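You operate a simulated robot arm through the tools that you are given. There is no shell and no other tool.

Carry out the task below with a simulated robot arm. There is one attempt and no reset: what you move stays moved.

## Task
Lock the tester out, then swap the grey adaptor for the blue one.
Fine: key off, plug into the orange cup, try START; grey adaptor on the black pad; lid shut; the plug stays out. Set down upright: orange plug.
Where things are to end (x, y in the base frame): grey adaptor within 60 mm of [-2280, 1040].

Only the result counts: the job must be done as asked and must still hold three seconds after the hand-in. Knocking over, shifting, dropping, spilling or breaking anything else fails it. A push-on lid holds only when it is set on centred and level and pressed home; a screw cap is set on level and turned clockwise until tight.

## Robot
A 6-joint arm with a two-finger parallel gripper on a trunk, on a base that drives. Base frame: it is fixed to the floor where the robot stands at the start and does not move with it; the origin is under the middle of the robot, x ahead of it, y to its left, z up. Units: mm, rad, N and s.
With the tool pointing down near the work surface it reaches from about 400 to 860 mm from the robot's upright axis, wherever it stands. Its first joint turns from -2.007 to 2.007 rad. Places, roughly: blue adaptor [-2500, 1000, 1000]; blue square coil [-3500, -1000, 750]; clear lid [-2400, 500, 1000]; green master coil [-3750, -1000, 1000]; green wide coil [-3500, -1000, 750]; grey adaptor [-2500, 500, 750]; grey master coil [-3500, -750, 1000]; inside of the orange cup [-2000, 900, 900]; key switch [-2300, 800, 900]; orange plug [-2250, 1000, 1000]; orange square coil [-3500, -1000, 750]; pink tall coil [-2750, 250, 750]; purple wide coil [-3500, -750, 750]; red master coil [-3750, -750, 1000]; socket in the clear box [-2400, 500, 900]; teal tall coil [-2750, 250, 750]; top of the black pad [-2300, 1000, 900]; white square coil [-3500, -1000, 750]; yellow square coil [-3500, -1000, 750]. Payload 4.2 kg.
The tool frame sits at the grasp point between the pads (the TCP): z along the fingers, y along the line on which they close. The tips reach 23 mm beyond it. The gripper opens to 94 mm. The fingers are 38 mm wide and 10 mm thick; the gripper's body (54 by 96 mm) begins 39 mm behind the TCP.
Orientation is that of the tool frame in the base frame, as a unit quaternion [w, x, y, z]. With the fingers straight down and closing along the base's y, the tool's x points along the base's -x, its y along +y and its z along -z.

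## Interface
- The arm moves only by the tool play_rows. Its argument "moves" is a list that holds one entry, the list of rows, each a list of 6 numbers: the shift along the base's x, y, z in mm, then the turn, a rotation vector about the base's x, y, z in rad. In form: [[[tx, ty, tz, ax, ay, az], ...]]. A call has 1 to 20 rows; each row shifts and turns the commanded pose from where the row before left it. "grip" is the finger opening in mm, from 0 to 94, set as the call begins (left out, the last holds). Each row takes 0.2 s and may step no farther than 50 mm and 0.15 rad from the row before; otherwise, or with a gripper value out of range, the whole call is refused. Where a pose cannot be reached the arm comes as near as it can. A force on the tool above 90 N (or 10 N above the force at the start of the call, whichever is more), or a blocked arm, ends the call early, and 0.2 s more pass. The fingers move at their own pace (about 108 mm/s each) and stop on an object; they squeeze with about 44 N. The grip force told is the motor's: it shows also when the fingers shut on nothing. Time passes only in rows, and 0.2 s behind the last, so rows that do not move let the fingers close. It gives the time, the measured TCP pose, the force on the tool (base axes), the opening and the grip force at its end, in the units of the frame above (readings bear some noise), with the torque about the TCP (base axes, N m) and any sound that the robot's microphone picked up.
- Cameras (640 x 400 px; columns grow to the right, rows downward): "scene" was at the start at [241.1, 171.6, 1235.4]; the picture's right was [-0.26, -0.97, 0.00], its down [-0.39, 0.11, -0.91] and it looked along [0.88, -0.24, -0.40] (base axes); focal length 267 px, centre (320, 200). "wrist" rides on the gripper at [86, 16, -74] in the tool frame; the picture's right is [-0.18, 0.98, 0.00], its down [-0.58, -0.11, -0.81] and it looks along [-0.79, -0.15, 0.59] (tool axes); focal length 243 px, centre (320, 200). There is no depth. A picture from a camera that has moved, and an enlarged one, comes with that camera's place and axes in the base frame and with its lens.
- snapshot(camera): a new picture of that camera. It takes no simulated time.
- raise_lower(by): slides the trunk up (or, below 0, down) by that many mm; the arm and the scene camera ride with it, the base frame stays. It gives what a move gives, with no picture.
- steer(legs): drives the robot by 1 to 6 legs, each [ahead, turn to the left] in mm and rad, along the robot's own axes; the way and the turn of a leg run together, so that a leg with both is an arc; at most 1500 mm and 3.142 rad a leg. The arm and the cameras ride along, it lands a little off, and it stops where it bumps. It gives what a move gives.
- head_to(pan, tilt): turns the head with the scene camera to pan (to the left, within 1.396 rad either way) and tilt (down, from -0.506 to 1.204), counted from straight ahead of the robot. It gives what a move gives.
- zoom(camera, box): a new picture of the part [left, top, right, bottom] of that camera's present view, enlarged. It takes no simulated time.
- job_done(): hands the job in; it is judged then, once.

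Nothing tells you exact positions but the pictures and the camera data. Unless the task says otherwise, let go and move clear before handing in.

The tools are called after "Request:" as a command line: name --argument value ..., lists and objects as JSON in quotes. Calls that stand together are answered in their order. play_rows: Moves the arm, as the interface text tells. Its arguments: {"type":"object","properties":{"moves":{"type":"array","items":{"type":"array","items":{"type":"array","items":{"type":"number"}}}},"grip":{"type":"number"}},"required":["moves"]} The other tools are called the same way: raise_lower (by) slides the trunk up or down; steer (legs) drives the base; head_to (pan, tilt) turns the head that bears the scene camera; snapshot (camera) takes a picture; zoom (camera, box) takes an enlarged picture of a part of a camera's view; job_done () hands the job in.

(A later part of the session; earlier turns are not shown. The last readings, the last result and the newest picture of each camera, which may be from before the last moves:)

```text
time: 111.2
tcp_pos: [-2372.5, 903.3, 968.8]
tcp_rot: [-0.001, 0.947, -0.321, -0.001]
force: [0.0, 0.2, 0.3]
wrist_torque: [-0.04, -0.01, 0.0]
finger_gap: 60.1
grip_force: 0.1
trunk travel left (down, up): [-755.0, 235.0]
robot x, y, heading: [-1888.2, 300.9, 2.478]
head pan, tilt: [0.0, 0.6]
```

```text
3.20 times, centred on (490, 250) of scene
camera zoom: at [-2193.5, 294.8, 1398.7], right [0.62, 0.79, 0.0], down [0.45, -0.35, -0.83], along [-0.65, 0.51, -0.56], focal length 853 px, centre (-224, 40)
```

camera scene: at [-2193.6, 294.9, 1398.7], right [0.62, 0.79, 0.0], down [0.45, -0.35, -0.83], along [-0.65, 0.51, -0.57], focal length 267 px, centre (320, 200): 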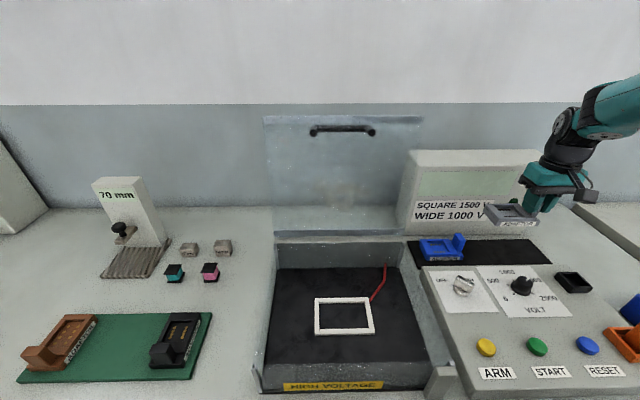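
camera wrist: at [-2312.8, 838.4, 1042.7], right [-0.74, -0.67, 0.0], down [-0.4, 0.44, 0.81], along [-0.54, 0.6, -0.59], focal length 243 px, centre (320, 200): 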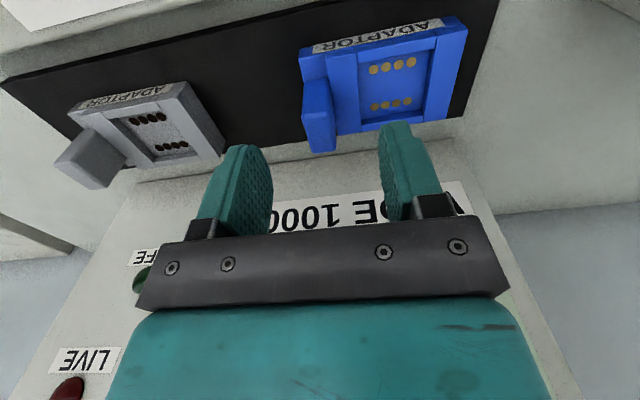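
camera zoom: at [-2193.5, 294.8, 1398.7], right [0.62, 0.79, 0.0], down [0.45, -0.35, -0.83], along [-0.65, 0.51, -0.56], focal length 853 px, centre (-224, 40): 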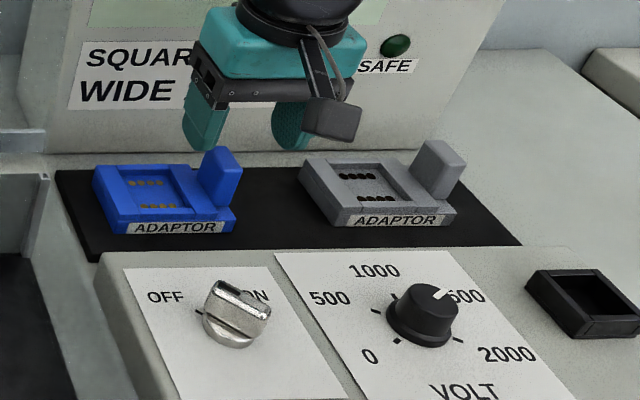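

The blue tab is at about [-2375.5, 908] with the same height as the grey one. I'll align so it sits in the grip just as the grey one did, and lower.

Request:
play_rows --moves '[[[-4, 4.9, -10, 0, 0, 0], [0, 0, -25, 0, 0, 0], [0, 0, -20, 0, 0, 0], [0, 0, 0, 0, 0, 0]]]'

Request:
snapshot --camera "wrist"

Request:
zoom --camera "scene" --box '[390, 200, 590, 300]'

```text
time: 112.2
tcp_pos: [-2376.9, 908.2, 912.4]
tcp_rot: [0.0, 0.947, -0.32, -0.001]
force: [-0.1, -0.4, 0.8]
wrist_torque: [0.0, -0.01, -0.01]
finger_gap: 60.0
grip_force: 0.0
trunk travel left (down, up): [-755.0, 235.0]
robot x, y, heading: [-1884.8, 298.9, 2.48]
head pan, tilt: [0.0, 0.6]
```

```text
taken
camera wrist: at [-2317.4, 843.0, 987.6], right [-0.74, -0.67, 0.0], down [-0.4, 0.44, 0.81], along [-0.54, 0.6, -0.59], focal length 243 px, centre (320, 200)
```

wrist: 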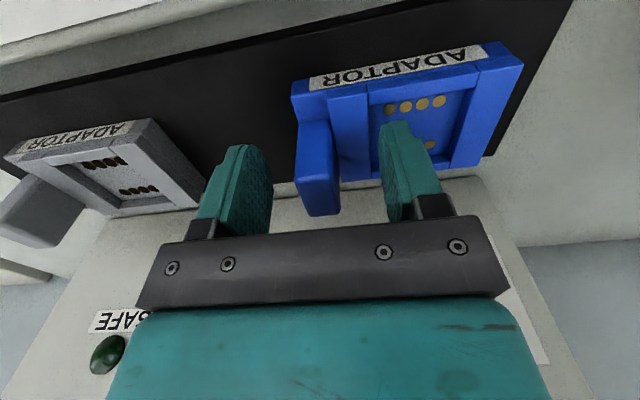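

```text
3.20 times, centred on (490, 250) of scene
camera zoom: at [-2193.5, 294.8, 1398.7], right [0.62, 0.79, 0.0], down [0.45, -0.35, -0.83], along [-0.65, 0.51, -0.56], focal length 853 px, centre (-224, 40)
```

zoom: 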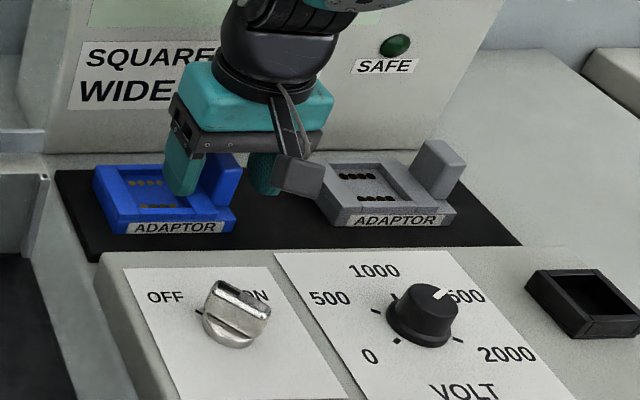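

This matches the view I had when gripping the grey one. Closing and lifting slightly.

Request:
play_rows --moves '[[[-1.0, -1.3, 0, 0, 0, 0], [0, 0, 0, 0, 0, 0]]]'

Request:
play_rows --moves '[[[0, 0, 0, 0, 0, 0], [0, 0, 0, 0, 0, 0], [0, 0, 0, 0, 0, 0], [0, 0, 0, 0, 0, 0]]]' --grip 0

Request:
play_rows --moves '[[[0, 0, 10, 0, 0, 0], [0, 0, 10, 0, 0, 0], [0, 0, 0, 0, 0, 0]]]'

Request:
snapshot --camera "wrist"

Request:
zoom --camera "scene" --box '[390, 200, 590, 300]'

```text
time: 112.8
tcp_pos: [-2378.4, 907.1, 914.6]
tcp_rot: [0.0, 0.947, -0.32, 0.0]
force: [0.1, 0.4, -0.6]
wrist_torque: [0.0, 0.01, 0.02]
finger_gap: 60.3
grip_force: 0.0
trunk travel left (down, up): [-755.0, 235.0]
robot x, y, heading: [-1884.9, 297.0, 2.48]
head pan, tilt: [0.0, 0.6]
```

```text
time: 113.8
tcp_pos: [-2378.0, 907.3, 913.3]
tcp_rot: [-0.001, 0.947, -0.32, -0.001]
force: [1.7, 0.9, 1.1]
wrist_torque: [-0.04, 0.06, 0.15]
finger_gap: 17.7
grip_force: 44.1
trunk travel left (down, up): [-755.0, 235.0]
robot x, y, heading: [-1883.9, 300.9, 2.482]
head pan, tilt: [0.0, 0.6]
```

```text
time: 114.6
tcp_pos: [-2378.0, 906.6, 933.8]
tcp_rot: [-0.001, 0.947, -0.32, 0.0]
force: [0.3, 0.2, -2.0]
wrist_torque: [0.06, -0.02, 0.03]
finger_gap: 17.6
grip_force: 43.3
trunk travel left (down, up): [-755.0, 235.0]
robot x, y, heading: [-1884.3, 300.9, 2.475]
head pan, tilt: [0.0, 0.6]
```

```text
taken
camera wrist: at [-2318.4, 841.7, 1007.7], right [-0.74, -0.67, 0.0], down [-0.4, 0.44, 0.81], along [-0.54, 0.6, -0.59], focal length 243 px, centre (320, 200)
```

wrist: 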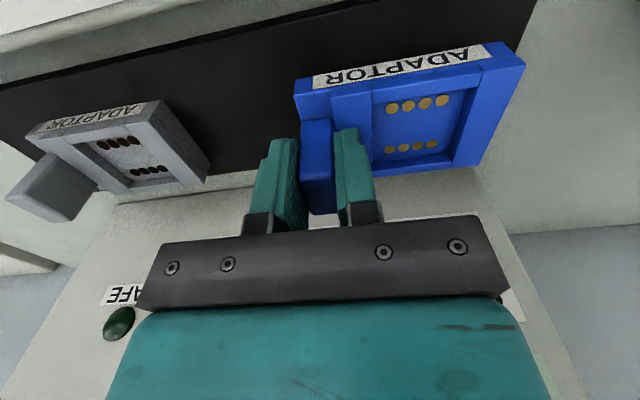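

```text
3.20 times, centred on (490, 250) of scene
camera zoom: at [-2193.6, 294.9, 1398.7], right [0.62, 0.79, 0.0], down [0.45, -0.35, -0.82], along [-0.65, 0.51, -0.57], focal length 853 px, centre (-224, 40)
```

zoom: 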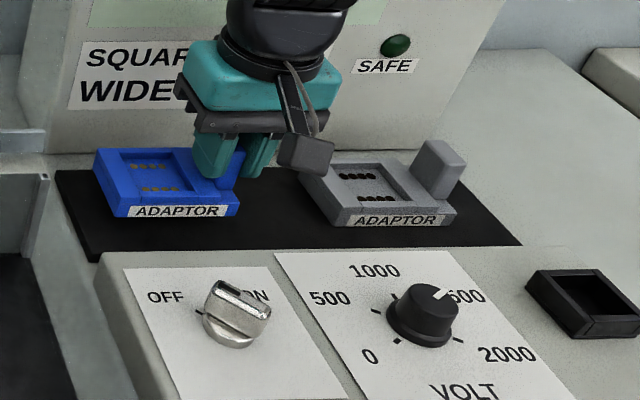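

The blue adaptor is lifted and level. I'll take the same zoomed view as with the grey one to compare how it sits in the grip.

Request:
zoom --camera "wrist" --box '[180, 0, 620, 220]'

```text
1.45 times, centred on (400, 110) of wrist
camera zoom: at [-2318.4, 841.7, 1007.7], right [-0.74, -0.67, 0.0], down [-0.4, 0.44, 0.81], along [-0.54, 0.6, -0.59], focal length 353 px, centre (204, 331)
```

zoom: 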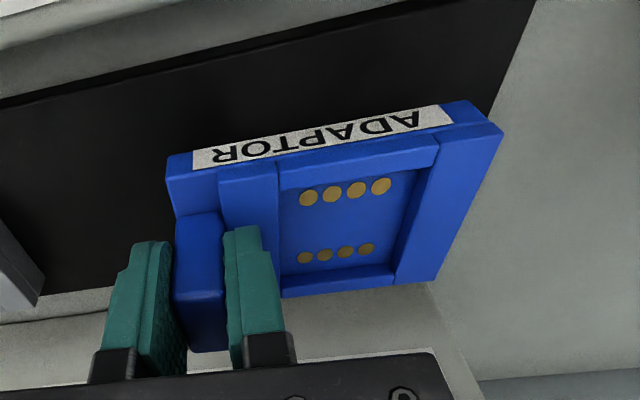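

Compared with the grey one, the blue sits about 2.6 mm nearer me and is turned very slightly, so I'll compensate. I'll lift, swing forward clear of the lid, then move over the socket.

Request:
play_rows --moves '[[[0, 0, 40, 0, 0, 0], [0, 0, 40, 0, 0, 0], [0, 0, 37, 0, 0, 0], [25.8, -19.8, 0, 0, 0, 0], [25.8, -19.8, 0, 0, 0, 0], [25.8, -19.8, 0, 0, 0, 0], [25.8, -19.8, 0, 0, 0, 0], [-15.5, -32, 0, 0, 0, 0], [-15.5, -32, 0, 0, 0, 0], [-15.5, -32, 0, 0, 0, 0], [-15.5, -32, 0, 0, 0, 0], [-15.5, -32, 0, 0, 0, 0], [-15.5, -32, 0, 0, 0, 0], [-15.5, -32, 0, 0, 0, 0], [-15.7, -32, 0, 0, 0, -0.02], [0, 0, 0, 0, 0, 0]]]'

Request:
snapshot --camera "wrist"

Request:
snapshot --camera "scene"

```text
time: 118.0
tcp_pos: [-2398.3, 571.5, 1051.4]
tcp_rot: [-0.002, 0.944, -0.331, -0.001]
force: [-0.6, -0.3, -2.2]
wrist_torque: [0.07, -0.05, 0.0]
finger_gap: 17.6
grip_force: 44.2
trunk travel left (down, up): [-755.0, 235.0]
robot x, y, heading: [-1886.7, 299.3, 2.475]
head pan, tilt: [0.0, 0.6]
```

```text
taken
camera wrist: at [-2340.3, 505.7, 1124.3], right [-0.76, -0.65, 0.0], down [-0.39, 0.45, 0.81], along [-0.53, 0.61, -0.59], focal length 243 px, centre (320, 200)
```

wrist: 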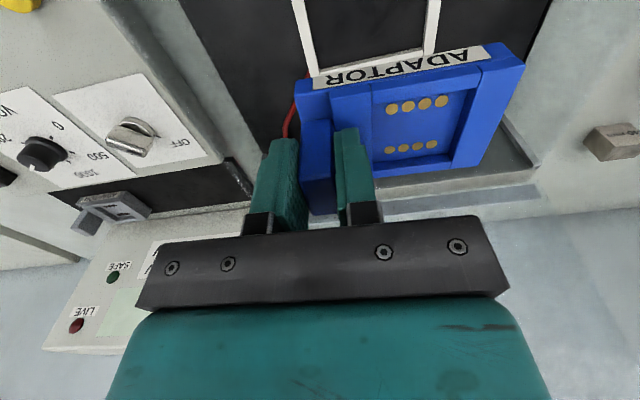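

```text
taken
camera scene: at [-2193.6, 294.9, 1398.7], right [0.62, 0.79, 0.0], down [0.45, -0.35, -0.82], along [-0.65, 0.51, -0.57], focal length 267 px, centre (320, 200)
```

scene: 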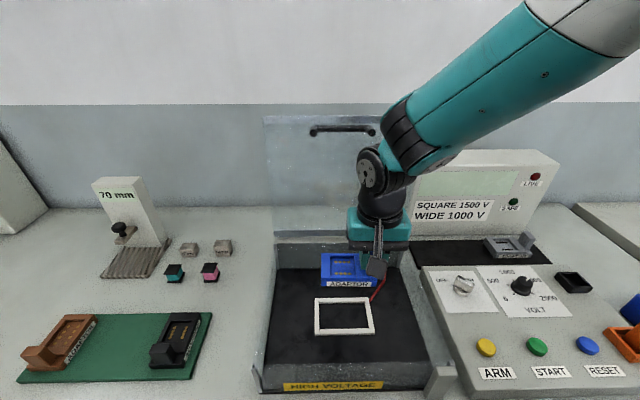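

I'm over the socket and all else is untouched. I'll lower to about 20 mm above the seat and check the alignment with the white frame.

Request:
play_rows --moves '[[[0, 0, -40, 0, 0, 0], [0, 0, -40, 0, 0, 0], [0, 0, -36, 0, 0, 0], [0, 0, 0, 0, 0, 0]]]'

Request:
snapshot --camera "wrist"

Request:
zoom --camera "scene" --box '[300, 220, 440, 350]'

Request:
zoom --camera "wrist" --box '[250, 0, 550, 200]'

```text
time: 119.0
tcp_pos: [-2398.6, 573.4, 935.9]
tcp_rot: [-0.001, 0.944, -0.33, -0.001]
force: [0.3, -0.2, -1.7]
wrist_torque: [0.04, -0.04, 0.0]
finger_gap: 17.8
grip_force: 43.9
trunk travel left (down, up): [-755.0, 235.0]
robot x, y, heading: [-1886.3, 301.1, 2.478]
head pan, tilt: [0.0, 0.6]
```

```text
taken
camera wrist: at [-2339.8, 505.6, 1009.7], right [-0.76, -0.65, 0.0], down [-0.39, 0.45, 0.81], along [-0.53, 0.61, -0.59], focal length 243 px, centre (320, 200)
```

wrist: 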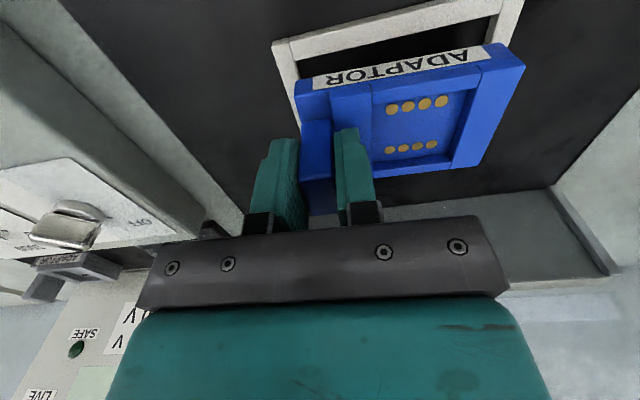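

```text
3.08 times, centred on (370, 285) of scene
camera zoom: at [-2193.5, 294.8, 1398.7], right [0.62, 0.79, 0.0], down [0.45, -0.35, -0.83], along [-0.65, 0.51, -0.56], focal length 820 px, centre (166, -62)
```

zoom: 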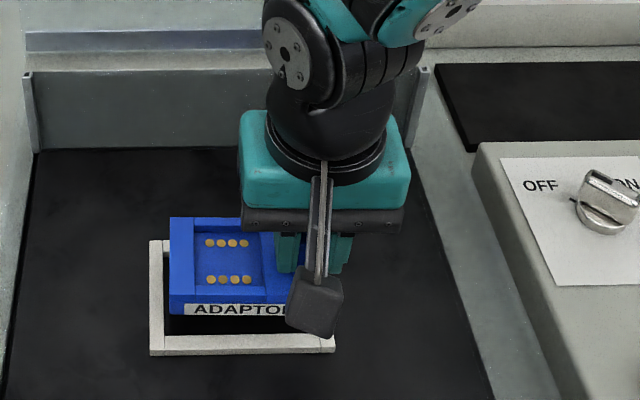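

```text
2.00 times, centred on (400, 100) of wrist
camera zoom: at [-2339.8, 505.6, 1009.7], right [-0.76, -0.65, 0.0], down [-0.39, 0.45, 0.81], along [-0.53, 0.61, -0.59], focal length 485 px, centre (160, 400)
```

zoom: 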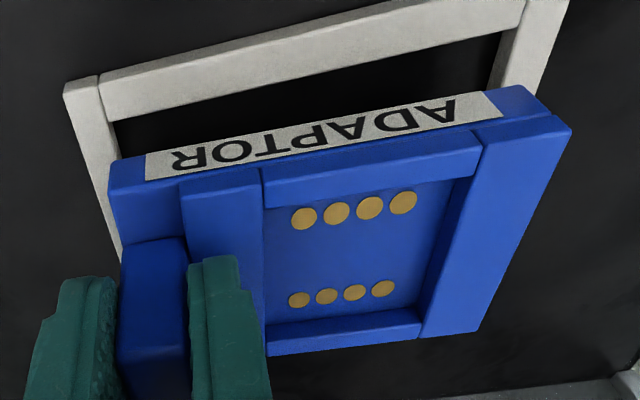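

The alignment matches the grey one's view at the same height to about 1 mm. I'll lower in small steps, watching the force.

Request:
play_rows --moves '[[[0, 0, -6, 0, 0, 0], [0, 0, -5, 0, 0, 0], [0, 0, 0, 0, 0, 0]]]'

Request:
zoom --camera "scene" --box '[305, 275, 385, 345]'

Request:
zoom --camera "wrist" --box '[250, 0, 550, 200]'

```text
time: 119.8
tcp_pos: [-2398.9, 573.1, 923.8]
tcp_rot: [-0.002, 0.944, -0.331, 0.0]
force: [0.1, 0.4, -1.4]
wrist_torque: [0.04, -0.05, 0.0]
finger_gap: 17.7
grip_force: 44.0
trunk travel left (down, up): [-755.0, 235.0]
robot x, y, heading: [-1882.7, 297.5, 2.479]
head pan, tilt: [0.0, 0.6]
```

```text
5.71 times, centred on (345, 310) of scene
camera zoom: at [-2193.6, 294.8, 1398.7], right [0.62, 0.79, 0.0], down [0.45, -0.35, -0.83], along [-0.65, 0.51, -0.56], focal length 1523 px, centre (177, -429)
```

zoom: 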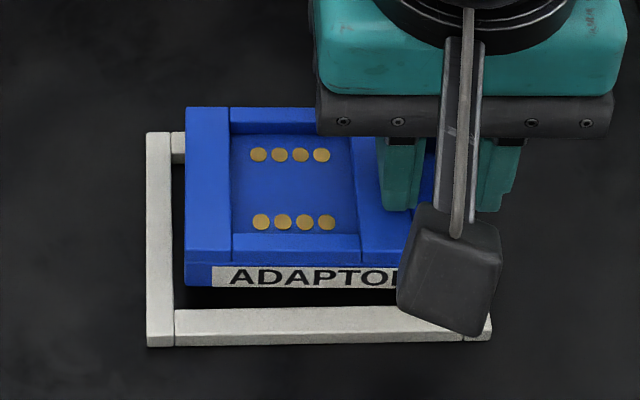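

```text
2.00 times, centred on (400, 100) of wrist
camera zoom: at [-2340.0, 506.4, 998.1], right [-0.76, -0.65, 0.0], down [-0.39, 0.45, 0.81], along [-0.53, 0.61, -0.59], focal length 485 px, centre (160, 400)
```

zoom: 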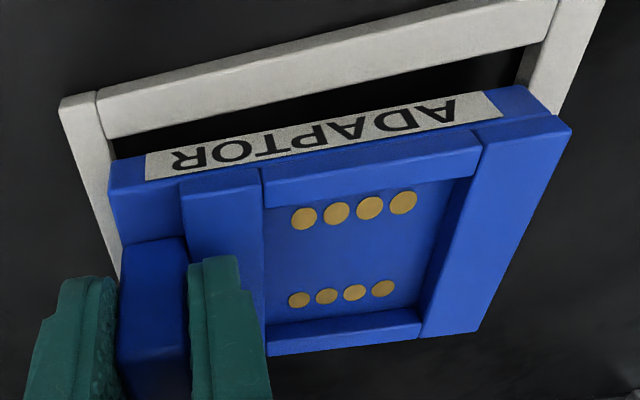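

Front-to-back matches; it's perhaps 1–1.5 mm too far right. I'll nudge left and continue down gently.

Request:
play_rows --moves '[[[-0.8, -1.0, 0, 0, 0, 0], [0, 0, -4, 0, 0, 0], [0, 0, 0, 0, 0, 0]]]'

Request:
zoom --camera "scene" --box '[305, 275, 385, 345]'

Request:
play_rows --moves '[[[0, 0, -2, 0, 0, 0], [0, 0, 0, 0, 0, 0]]]'

Request:
zoom --camera "scene" --box '[305, 275, 385, 345]'

Request:
zoom --camera "wrist" --box '[250, 0, 550, 200]'

```text
time: 120.6
tcp_pos: [-2399.9, 572.3, 921.1]
tcp_rot: [-0.001, 0.944, -0.33, -0.001]
force: [1.3, -0.5, 7.7]
wrist_torque: [0.0, 0.34, 0.01]
finger_gap: 17.5
grip_force: 43.9
trunk travel left (down, up): [-755.0, 235.0]
robot x, y, heading: [-1880.8, 302.8, 2.479]
head pan, tilt: [0.0, 0.6]
```

```text
5.71 times, centred on (345, 310) of scene
camera zoom: at [-2193.2, 294.7, 1399.0], right [0.62, 0.79, 0.0], down [0.45, -0.35, -0.83], along [-0.65, 0.51, -0.56], focal length 1523 px, centre (177, -429)
```

zoom: 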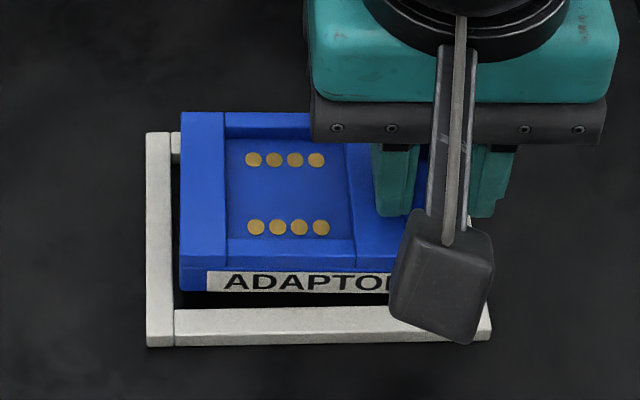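

```text
time: 121.2
tcp_pos: [-2400.7, 573.1, 919.0]
tcp_rot: [-0.001, 0.944, -0.331, -0.001]
force: [7.2, -0.6, 33.2]
wrist_torque: [0.32, 0.96, -0.01]
finger_gap: 17.9
grip_force: 44.0
trunk travel left (down, up): [-755.0, 235.0]
robot x, y, heading: [-1884.1, 298.9, 2.479]
head pan, tilt: [0.0, 0.6]
```

```text
5.71 times, centred on (345, 310) of scene
camera zoom: at [-2192.2, 294.3, 1399.4], right [0.62, 0.79, 0.0], down [0.44, -0.35, -0.83], along [-0.65, 0.51, -0.56], focal length 1523 px, centre (177, -429)
```

zoom: 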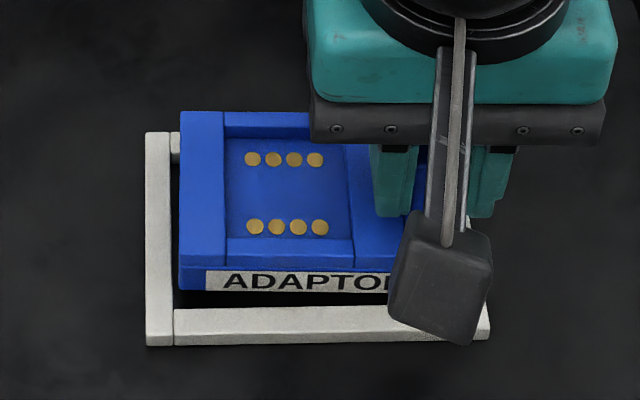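

```text
2.00 times, centred on (400, 100) of wrist
camera zoom: at [-2340.9, 505.3, 993.4], right [-0.76, -0.65, 0.0], down [-0.38, 0.45, 0.81], along [-0.53, 0.61, -0.59], focal length 485 px, centre (160, 400)
```

zoom: 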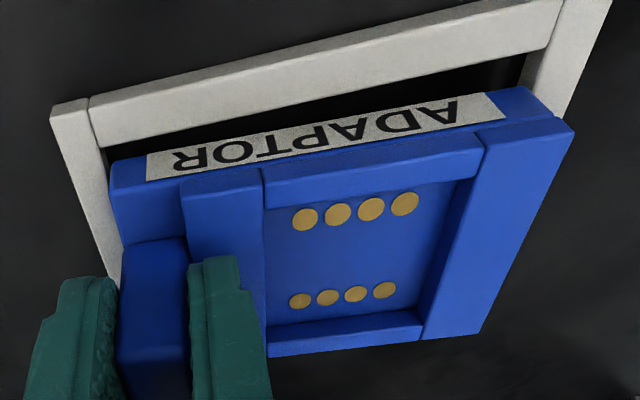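

The rear edge is touching the frame's rim, so it isn't in the socket yet. I'll lift a few mm and examine the alignment more carefully.

Request:
play_rows --moves '[[[0, 0, 4, 0, 0, 0], [0, 0, 0, 0, 0, 0]]]'

Request:
zoom --camera "wrist" --box '[270, 0, 410, 90]'

Request:
zoom --camera "wrist" --box '[420, 0, 560, 90]'

Request:
zoom --camera "scene" --box '[305, 290, 365, 345]'

```text
time: 121.8
tcp_pos: [-2398.2, 571.4, 921.8]
tcp_rot: [-0.001, 0.944, -0.33, 0.002]
force: [0.5, -0.8, -1.6]
wrist_torque: [0.05, -0.06, -0.01]
finger_gap: 17.7
grip_force: 43.8
trunk travel left (down, up): [-755.0, 235.0]
robot x, y, heading: [-1884.7, 298.6, 2.475]
head pan, tilt: [0.0, 0.6]
```

```text
4.44 times, centred on (340, 45) of wrist
camera zoom: at [-2340.2, 505.7, 994.6], right [-0.76, -0.65, 0.0], down [-0.39, 0.45, 0.81], along [-0.52, 0.61, -0.59], focal length 1078 px, centre (231, 889)
```

zoom: 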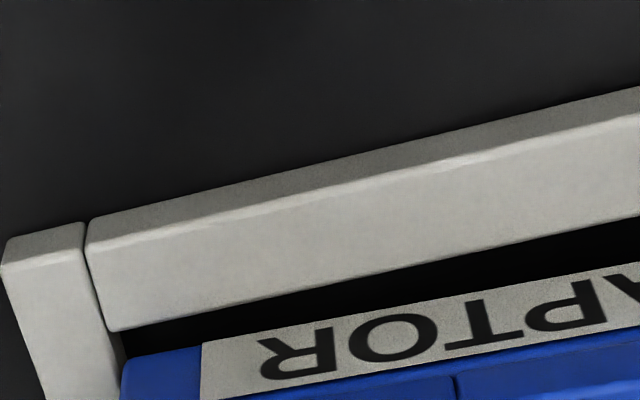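

```text
4.44 times, centred on (490, 45) of wrist
camera zoom: at [-2340.2, 505.7, 994.6], right [-0.76, -0.65, 0.0], down [-0.39, 0.45, 0.81], along [-0.52, 0.61, -0.59], focal length 1078 px, centre (-436, 889)
```

zoom: 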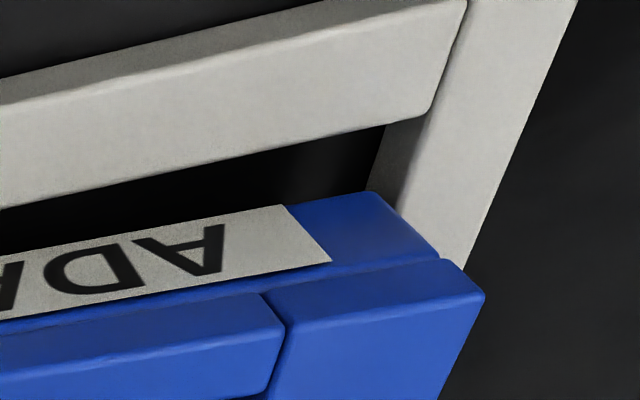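

```text
7.27 times, centred on (335, 318) of scene
camera zoom: at [-2193.6, 294.8, 1398.3], right [0.62, 0.79, 0.0], down [0.45, -0.35, -0.83], along [-0.65, 0.51, -0.56], focal length 1939 px, centre (211, -654)
```

zoom: 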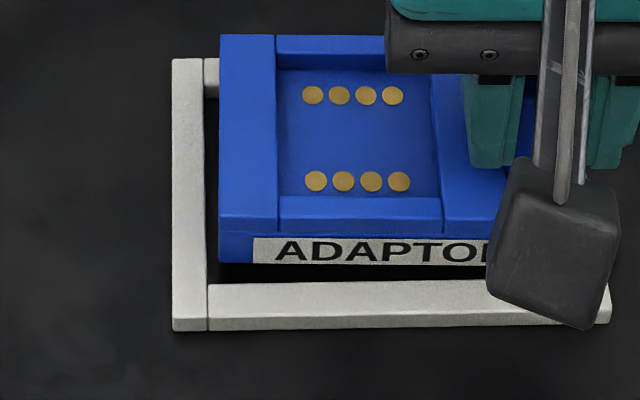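

Measured against the frame, the adaptor needs about +0.03 rad of turn and a shift of roughly 2.4 mm left. I'll correct that and measure again.

Request:
play_rows --moves '[[[-1.05, -2.2, 1, 0, 0, 0.031], [0, 0, 0, 0, 0, 0]]]'

Request:
zoom --camera "wrist" --box '[270, 0, 410, 90]'

Request:
zoom --camera "wrist" --box '[420, 0, 560, 90]'

Request:
zoom --camera "scene" --box '[305, 290, 365, 345]'

```text
time: 122.4
tcp_pos: [-2400.9, 570.2, 922.3]
tcp_rot: [-0.002, 0.949, -0.315, 0.0]
force: [-0.4, -1.0, -1.5]
wrist_torque: [0.06, -0.09, -0.01]
finger_gap: 17.4
grip_force: 44.6
trunk travel left (down, up): [-755.0, 235.0]
robot x, y, heading: [-1881.2, 299.4, 2.476]
head pan, tilt: [0.0, 0.6]
```

```text
4.44 times, centred on (340, 45) of wrist
camera zoom: at [-2340.6, 505.4, 996.6], right [-0.74, -0.68, 0.0], down [-0.4, 0.43, 0.81], along [-0.55, 0.59, -0.59], focal length 1078 px, centre (231, 889)
```

zoom: 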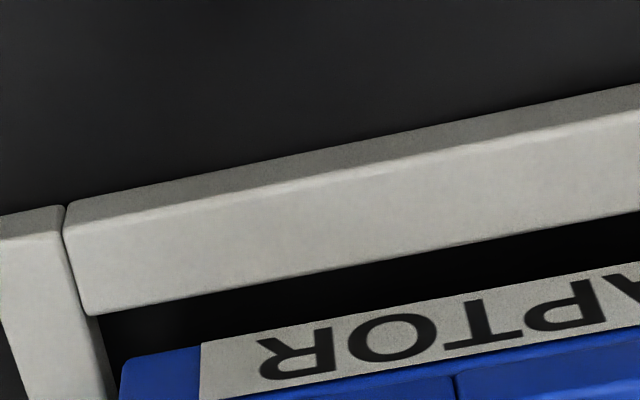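

```text
4.44 times, centred on (490, 45) of wrist
camera zoom: at [-2340.6, 505.4, 996.6], right [-0.74, -0.68, 0.0], down [-0.4, 0.43, 0.81], along [-0.55, 0.59, -0.59], focal length 1078 px, centre (-436, 889)
```

zoom: 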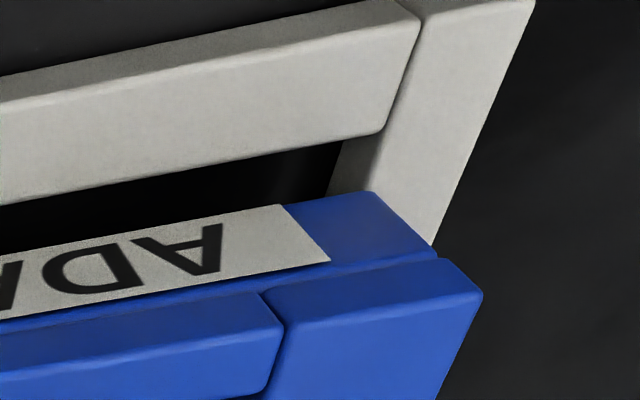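

```text
7.27 times, centred on (335, 318) of scene
camera zoom: at [-2193.6, 294.9, 1398.7], right [0.62, 0.79, 0.0], down [0.45, -0.35, -0.83], along [-0.65, 0.51, -0.57], focal length 1939 px, centre (211, -654)
```

zoom: 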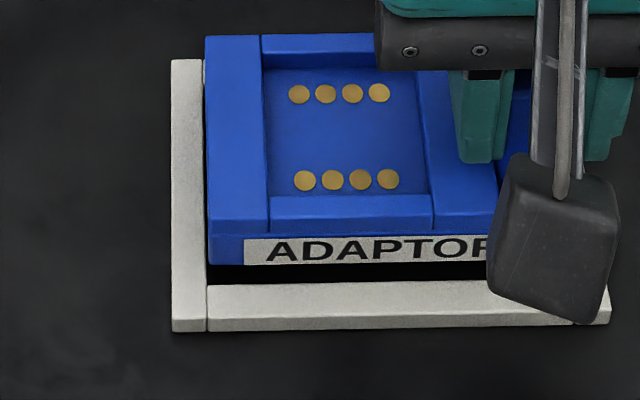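

It's now parallel and centred sideways, but needs about 2.3 mm toward me. I'll correct that and lower.

Request:
play_rows --moves '[[[1.8, -1.4, 0, 0, 0, 0], [0, 0, -3, 0, 0, 0], [0, 0, 0, 0, 0, 0]]]'

Request:
play_rows --moves '[[[0, 0, -2, 0, 0, 0], [0, 0, 0, 0, 0, 0]]]'

Request:
zoom --camera "wrist" --box '[270, 0, 410, 90]'

Request:
zoom --camera "scene" --box '[305, 290, 365, 345]'

```text
time: 123.2
tcp_pos: [-2400.7, 569.6, 919.2]
tcp_rot: [-0.001, 0.949, -0.315, 0.0]
force: [-0.3, -1.0, -2.4]
wrist_torque: [0.04, -0.05, 0.0]
finger_gap: 17.4
grip_force: 44.3
trunk travel left (down, up): [-755.0, 235.0]
robot x, y, heading: [-1884.8, 298.4, 2.476]
head pan, tilt: [0.0, 0.6]
```

```text
time: 123.8
tcp_pos: [-2399.2, 568.7, 917.8]
tcp_rot: [-0.001, 0.949, -0.316, -0.001]
force: [-0.2, 0.8, -1.3]
wrist_torque: [0.04, -0.03, 0.03]
finger_gap: 17.7
grip_force: 44.4
trunk travel left (down, up): [-755.0, 235.0]
robot x, y, heading: [-1881.2, 299.5, 2.479]
head pan, tilt: [0.0, 0.6]
```

```text
4.44 times, centred on (340, 45) of wrist
camera zoom: at [-2338.8, 504.3, 991.0], right [-0.74, -0.68, 0.0], down [-0.4, 0.43, 0.81], along [-0.55, 0.59, -0.59], focal length 1078 px, centre (231, 889)
```

zoom: 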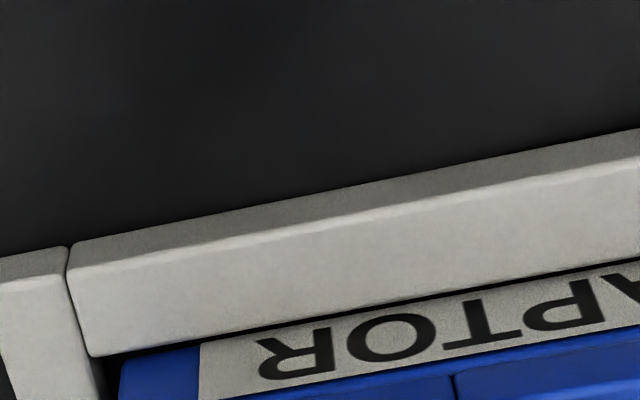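

```text
7.27 times, centred on (335, 318) of scene
camera zoom: at [-2193.6, 294.8, 1398.7], right [0.62, 0.79, 0.0], down [0.45, -0.35, -0.83], along [-0.65, 0.51, -0.57], focal length 1939 px, centre (211, -654)
```

zoom: 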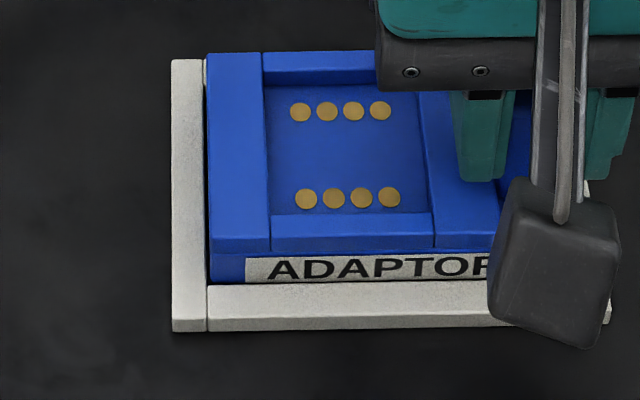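

It slipped past the rim with no contact force. I'll continue down to the seat.

Request:
play_rows --moves '[[[0, 0, -2, 0, 0, 0], [0, 0, 0, 0, 0, 0]]]'

Request:
play_rows --moves '[[[0, 0, -2, 0, 0, 0], [0, 0, 0, 0, 0, 0]]]'

Request:
play_rows --moves '[[[0, 0, -2, 0, 0, 0], [0, 0, 0, 0, 0, 0]]]'

Request:
zoom --camera "scene" --box '[305, 290, 365, 345]'

```text
time: 124.4
tcp_pos: [-2398.7, 568.6, 915.5]
tcp_rot: [-0.001, 0.949, -0.316, -0.001]
force: [0.4, 0.5, -2.0]
wrist_torque: [0.07, -0.07, -0.03]
finger_gap: 17.4
grip_force: 44.1
trunk travel left (down, up): [-755.0, 235.0]
robot x, y, heading: [-1885.7, 298.7, 2.478]
head pan, tilt: [0.0, 0.6]
```

```text
time: 125.0
tcp_pos: [-2397.9, 570.4, 914.2]
tcp_rot: [-0.001, 0.949, -0.316, -0.001]
force: [-0.7, -0.8, -2.8]
wrist_torque: [0.05, -0.06, -0.03]
finger_gap: 17.6
grip_force: 43.5
trunk travel left (down, up): [-755.0, 235.0]
robot x, y, heading: [-1883.0, 298.2, 2.484]
head pan, tilt: [0.0, 0.6]
```

```text
time: 125.6
tcp_pos: [-2398.0, 569.7, 910.7]
tcp_rot: [-0.002, 0.949, -0.315, 0.0]
force: [2.1, 1.7, 13.6]
wrist_torque: [-0.35, -0.29, 0.11]
finger_gap: 17.8
grip_force: 43.7
trunk travel left (down, up): [-755.0, 235.0]
robot x, y, heading: [-1881.8, 298.3, 2.477]
head pan, tilt: [0.0, 0.6]
```

```text
7.27 times, centred on (335, 318) of scene
camera zoom: at [-2193.1, 294.7, 1399.1], right [0.62, 0.79, 0.0], down [0.45, -0.35, -0.83], along [-0.65, 0.51, -0.56], focal length 1939 px, centre (211, -654)
```

zoom: 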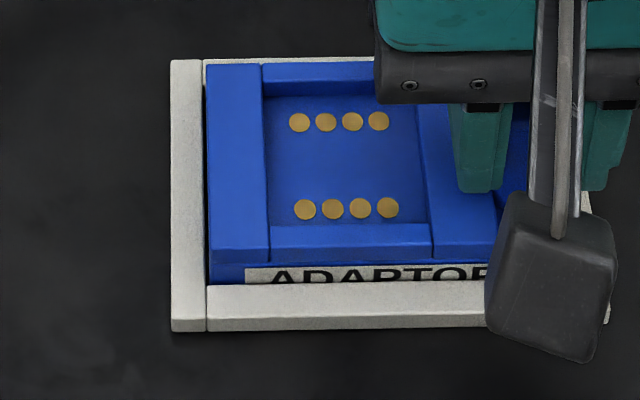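

Seated: force rose at TCP z ≈ 911, the same height as the grey one. I'll release and rise clear.

Request:
play_rows --moves '[[[0, 0, 0, 0, 0, 0], [0, 0, 0, 0, 0, 0], [0, 0, 0, 0, 0, 0], [0, 0, 25, 0, 0, 0], [0, 0, 45, 0, 0, 0], [0, 0, 45, 0, 0, 0], [0, 0, 45, 0, 0, 0], [0, 0, 0, 0, 0, 0]]]' --grip 50

Request:
zoom --camera "scene" --box '[300, 270, 400, 350]'

Request:
snapshot --camera "wrist"

```text
time: 127.4
tcp_pos: [-2396.3, 567.7, 1070.9]
tcp_rot: [0.0, 0.949, -0.316, 0.0]
force: [-0.3, 0.0, 0.2]
wrist_torque: [-0.02, 0.01, 0.0]
finger_gap: 50.1
grip_force: 0.0
trunk travel left (down, up): [-755.0, 235.0]
robot x, y, heading: [-1878.0, 296.6, 2.478]
head pan, tilt: [0.0, 0.6]
```

```text
5.00 times, centred on (350, 310) of scene
camera zoom: at [-2193.7, 294.8, 1398.7], right [0.62, 0.79, 0.0], down [0.45, -0.35, -0.82], along [-0.65, 0.51, -0.57], focal length 1333 px, centre (170, -350)
```

zoom: 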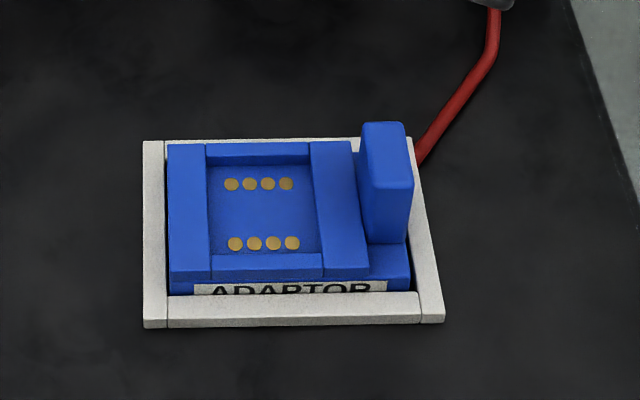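

```text
taken
camera wrist: at [-2335.9, 503.3, 1144.7], right [-0.74, -0.68, 0.0], down [-0.4, 0.43, 0.81], along [-0.55, 0.59, -0.59], focal length 243 px, centre (320, 200)
```

wrist: 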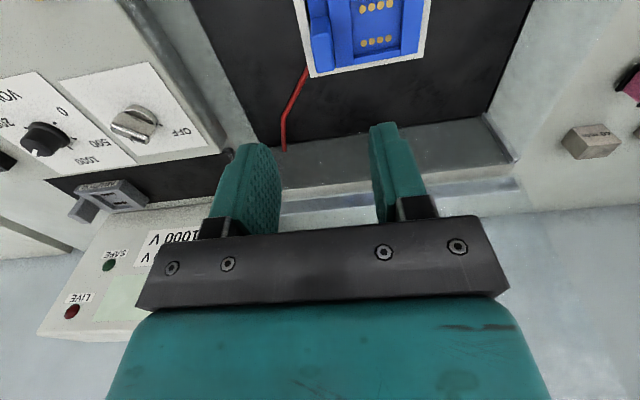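

The blue adaptor is fully seated in the socket. Now I'll close the lid: raise the trunk for reach and look at the handle.

Request:
raise_lower --by 100

Request:
play_rows --moves '[[[0, 0, 30, 0, 0, 0.143], [0, 0, 30, 0, 0, 0.143], [0, 0, 30, 0, 0, 0.143], [0, 0, 30, 0, 0, 0.143], [0, 0, 30, 0, 0, 0.143], [0, 0, 0, 0, 0, 0.143], [0, 0, 0, 0, 0, 0.143], [0, 0, 0, 0, 0, 0.143], [0, 0, 0, 0, 0, 0.143], [0, 0, 0, 0, 0, 0.143], [0, 0, 0, 0, 0, 0.143], [0, 0, 0, 0, 0, 0]]]' --grip 60

Request:
snapshot --camera "scene"

Request:
snapshot --camera "wrist"

Request:
zoom --camera "scene" --box '[250, 160, 450, 300]'

```text
time: 128.7
tcp_pos: [-2397.8, 568.0, 1170.5]
tcp_rot: [0.0, 0.949, -0.316, 0.0]
force: [-0.4, 0.0, 0.0]
wrist_torque: [-0.01, -0.01, -0.01]
finger_gap: 50.0
grip_force: 0.1
trunk travel left (down, up): [-855.0, 135.0]
robot x, y, heading: [-1880.4, 299.0, 2.478]
head pan, tilt: [0.0, 0.6]
```

```text
time: 131.3
tcp_pos: [-2396.6, 567.5, 1320.6]
tcp_rot: [0.0, 0.893, 0.45, -0.001]
force: [-0.2, 0.4, -0.4]
wrist_torque: [-0.01, 0.01, -0.03]
finger_gap: 60.3
grip_force: 0.0
trunk travel left (down, up): [-855.0, 135.0]
robot x, y, heading: [-1881.6, 296.8, 2.48]
head pan, tilt: [0.0, 0.6]
```

```text
taken
camera scene: at [-2193.6, 294.8, 1498.7], right [0.62, 0.79, 0.0], down [0.45, -0.35, -0.83], along [-0.65, 0.51, -0.56], focal length 267 px, centre (320, 200)
```

scene: 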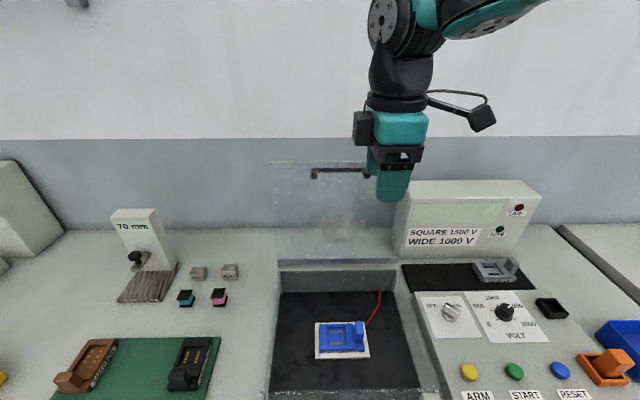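

```text
taken
camera wrist: at [-2331.0, 628.1, 1394.1], right [0.68, -0.73, 0.0], down [-0.43, -0.4, 0.81], along [-0.59, -0.55, -0.59], focal length 243 px, centre (320, 200)
```

wrist: 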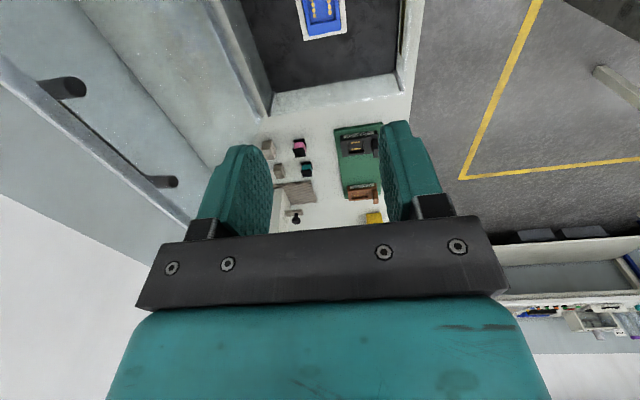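

```text
2.86 times, centred on (350, 230) of scene
camera zoom: at [-2193.6, 294.8, 1498.7], right [0.62, 0.79, 0.0], down [0.45, -0.35, -0.83], along [-0.65, 0.51, -0.56], focal length 762 px, centre (234, 114)
```

zoom: 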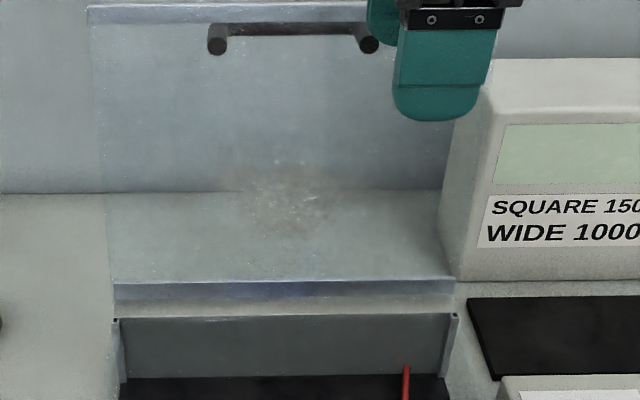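

The lid leans a few degrees past vertical, with its bar at about [-2615, 683, 1200]. I'll move above the bar with a narrow opening.

Request:
play_rows --moves '[[[-36.2, 19.1, 0, 0, 0, 0], [-36.2, 19.1, 0, 0, 0, 0], [-36.2, 19.1, 0, 0, 0, 0], [-36.2, 19.1, 0, 0, 0, 0], [-36.2, 19.1, 0, 0, 0, 0], [-36.2, 19.1, 0, 0, 0, 0], [0, 0, 0, 0, 0, 0]]]' --grip 36

Request:
snapshot --camera "wrist"

Request:
snapshot --camera "scene"

Request:
zoom --camera "wrist" --box '[200, 0, 440, 160]'

```text
time: 132.9
tcp_pos: [-2602.1, 679.2, 1314.7]
tcp_rot: [0.0, 0.894, 0.449, 0.0]
force: [0.0, -0.3, 0.3]
wrist_torque: [0.02, 0.01, 0.0]
finger_gap: 36.0
grip_force: 0.2
out of reach, approached as far as the arm can: row 6
trunk travel left (down, up): [-855.0, 135.0]
robot x, y, heading: [-1883.3, 297.8, 2.48]
head pan, tilt: [0.0, 0.6]
```

```text
taken
camera wrist: at [-2536.9, 739.4, 1389.2], right [0.68, -0.74, 0.0], down [-0.43, -0.4, 0.81], along [-0.59, -0.55, -0.59], focal length 243 px, centre (320, 200)
```

wrist: 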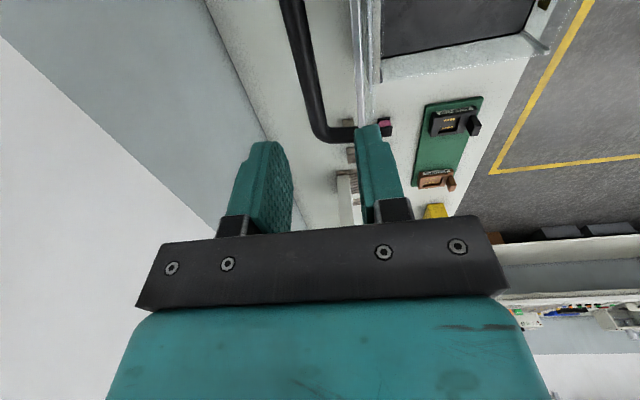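

```text
taken
camera scene: at [-2193.2, 294.7, 1498.7], right [0.62, 0.79, 0.0], down [0.45, -0.35, -0.83], along [-0.65, 0.51, -0.56], focal length 267 px, centre (320, 200)
```

scene: 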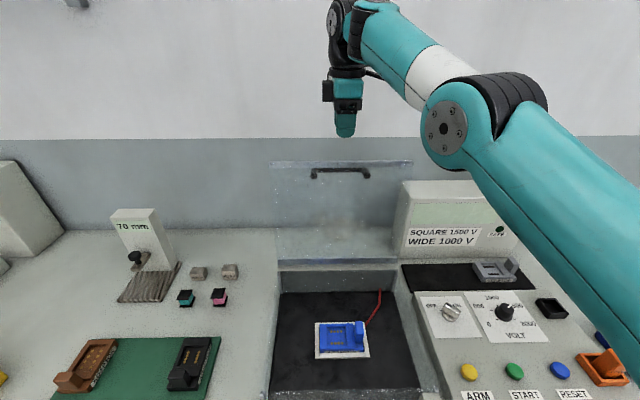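

```text
2.50 times, centred on (320, 80) of wrist
camera zoom: at [-2536.9, 739.4, 1389.2], right [0.68, -0.74, 0.0], down [-0.43, -0.4, 0.81], along [-0.59, -0.55, -0.59], focal length 606 px, centre (320, 500)
```

zoom: 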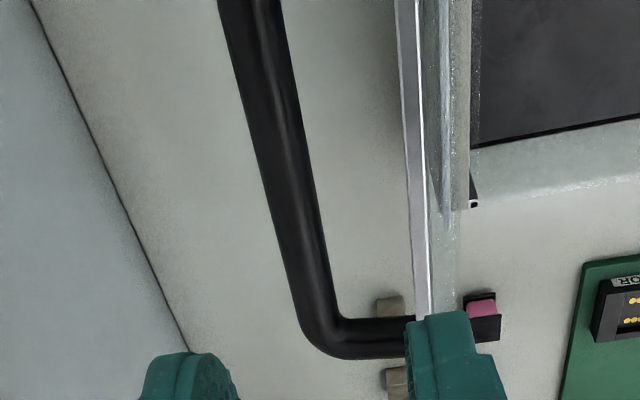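

The bar runs between the fingers' line. I'll narrow the opening and descend partway, then verify the position.

Request:
play_rows --moves '[[[0, 0, -30, 0, 0, 0], [0, 0, -25, 0, 0, 0], [0, 0, 0, 0, 0, 0]]]' --grip 28

Request:
snapshot --camera "wrist"

Request:
zoom --camera "wrist" --box '[220, 40, 420, 170]'

```text
time: 133.7
tcp_pos: [-2604.5, 680.1, 1259.5]
tcp_rot: [0.0, 0.894, 0.447, -0.001]
force: [1.0, -0.3, -0.3]
wrist_torque: [0.01, 0.0, -0.02]
finger_gap: 27.9
grip_force: 0.1
trunk travel left (down, up): [-855.0, 135.0]
robot x, y, heading: [-1884.7, 300.7, 2.481]
head pan, tilt: [0.0, 0.6]
```

```text
taken
camera wrist: at [-2538.7, 740.3, 1333.8], right [0.68, -0.74, 0.0], down [-0.43, -0.4, 0.81], along [-0.59, -0.55, -0.59], focal length 243 px, centre (320, 200)
```

wrist: 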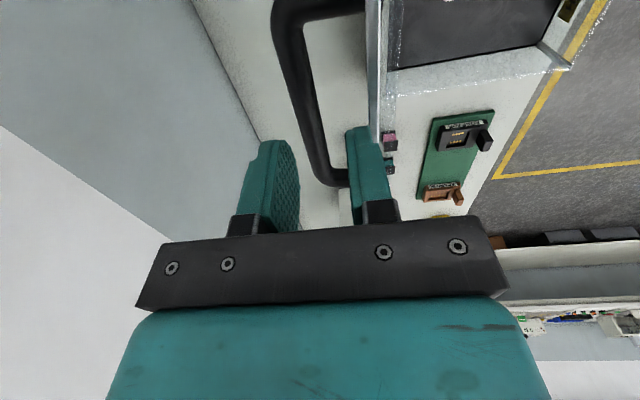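

```text
3.08 times, centred on (320, 105) of wrist
camera zoom: at [-2538.7, 740.3, 1333.8], right [0.68, -0.74, 0.0], down [-0.43, -0.4, 0.81], along [-0.59, -0.55, -0.59], focal length 746 px, centre (320, 492)
```

zoom: 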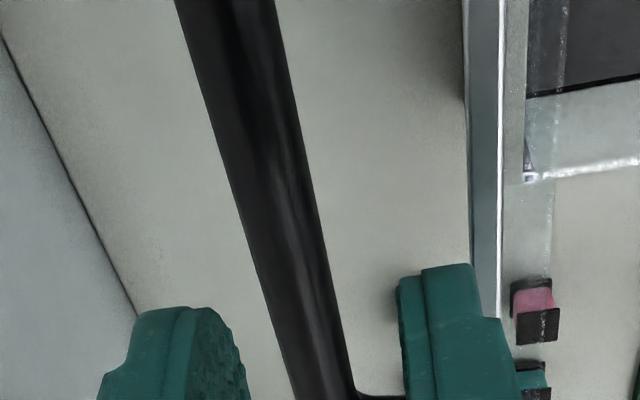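

The bar is about 8 mm behind the fingers' centre. I'll shift and lower around it.

Request:
play_rows --moves '[[[-6.6, 5.0, 0, 0, 0, 0], [0, 0, -15, 0, 0, 0], [0, 0, 0, 0, 0, 0]]]'

Request:
snapshot --camera "wrist"

Request:
zoom --camera "wrist" --box '[220, 60, 420, 190]'

```text
time: 134.5
tcp_pos: [-2611.2, 685.7, 1245.4]
tcp_rot: [-0.001, 0.894, 0.448, -0.001]
force: [0.3, -0.5, 0.5]
wrist_torque: [-0.02, -0.03, -0.01]
finger_gap: 28.1
grip_force: 0.1
trunk travel left (down, up): [-855.0, 135.0]
robot x, y, heading: [-1883.5, 299.8, 2.479]
head pan, tilt: [0.0, 0.6]
```

```text
taken
camera wrist: at [-2545.8, 745.8, 1319.2], right [0.68, -0.74, 0.0], down [-0.43, -0.4, 0.81], along [-0.59, -0.55, -0.59], focal length 243 px, centre (320, 200)
```

wrist: 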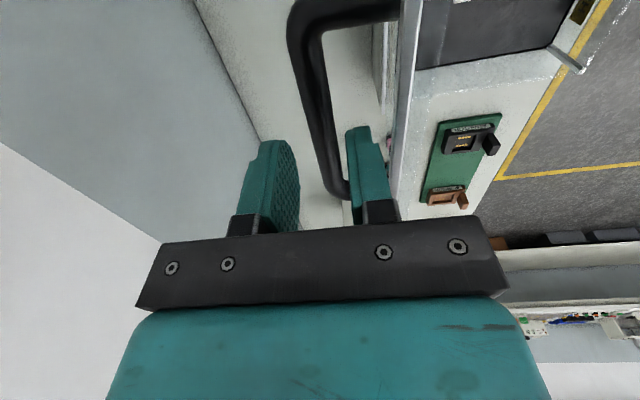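

```text
3.08 times, centred on (320, 125) of wrist
camera zoom: at [-2545.8, 745.8, 1319.2], right [0.68, -0.74, 0.0], down [-0.43, -0.4, 0.81], along [-0.59, -0.55, -0.59], focal length 746 px, centre (320, 431)
```

zoom: 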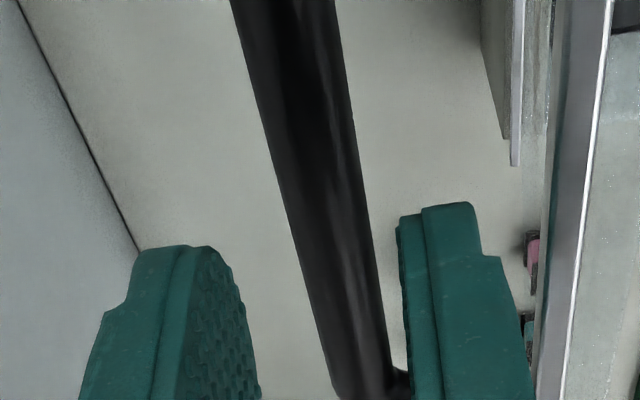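

Centred now. I'll lower the rest of the way and grip the bar.

Request:
play_rows --moves '[[[0, 0, -18, 0, 0, 0], [0, 0, -15, 0, 0, 0], [0, 0, 0, 0, 0, 0]]]'

Request:
snapshot --camera "wrist"

Request:
play_rows --moves '[[[0, 0, 0, 0, 0, 0], [0, 0, 0, 0, 0, 0]]]' --grip 0

Request:
snapshot --camera "wrist"

```text
time: 135.3
tcp_pos: [-2612.7, 685.4, 1213.9]
tcp_rot: [0.0, 0.894, 0.448, -0.001]
force: [0.1, -0.5, 1.0]
wrist_torque: [0.01, -0.02, -0.02]
finger_gap: 28.2
grip_force: 0.0
trunk travel left (down, up): [-855.0, 135.0]
robot x, y, heading: [-1882.6, 301.3, 2.483]
head pan, tilt: [0.0, 0.6]
```

```text
taken
camera wrist: at [-2545.5, 745.5, 1286.7], right [0.68, -0.74, 0.0], down [-0.43, -0.4, 0.81], along [-0.59, -0.55, -0.59], focal length 243 px, centre (320, 200)
```

wrist: 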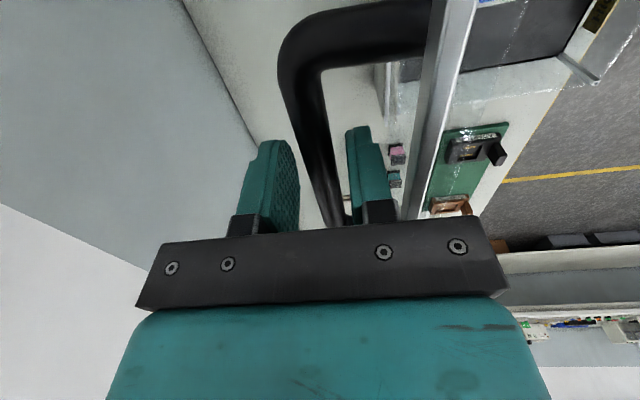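

```text
time: 135.9
tcp_pos: [-2609.7, 685.9, 1211.8]
tcp_rot: [0.0, 0.894, 0.448, 0.001]
force: [7.9, -7.5, -2.0]
wrist_torque: [0.18, -0.44, -1.89]
finger_gap: 15.7
grip_force: 45.1
trunk travel left (down, up): [-855.0, 135.0]
robot x, y, heading: [-1884.6, 299.8, 2.477]
head pan, tilt: [0.0, 0.6]
```

```text
taken
camera wrist: at [-2544.7, 744.7, 1286.8], right [0.68, -0.74, 0.0], down [-0.44, -0.4, 0.81], along [-0.59, -0.55, -0.59], focal length 243 px, centre (320, 200)
```

wrist: 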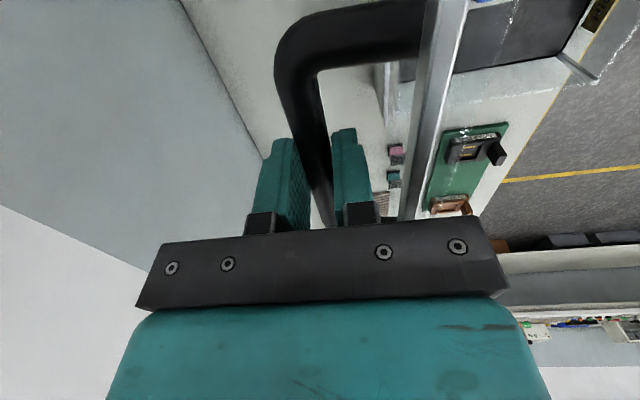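

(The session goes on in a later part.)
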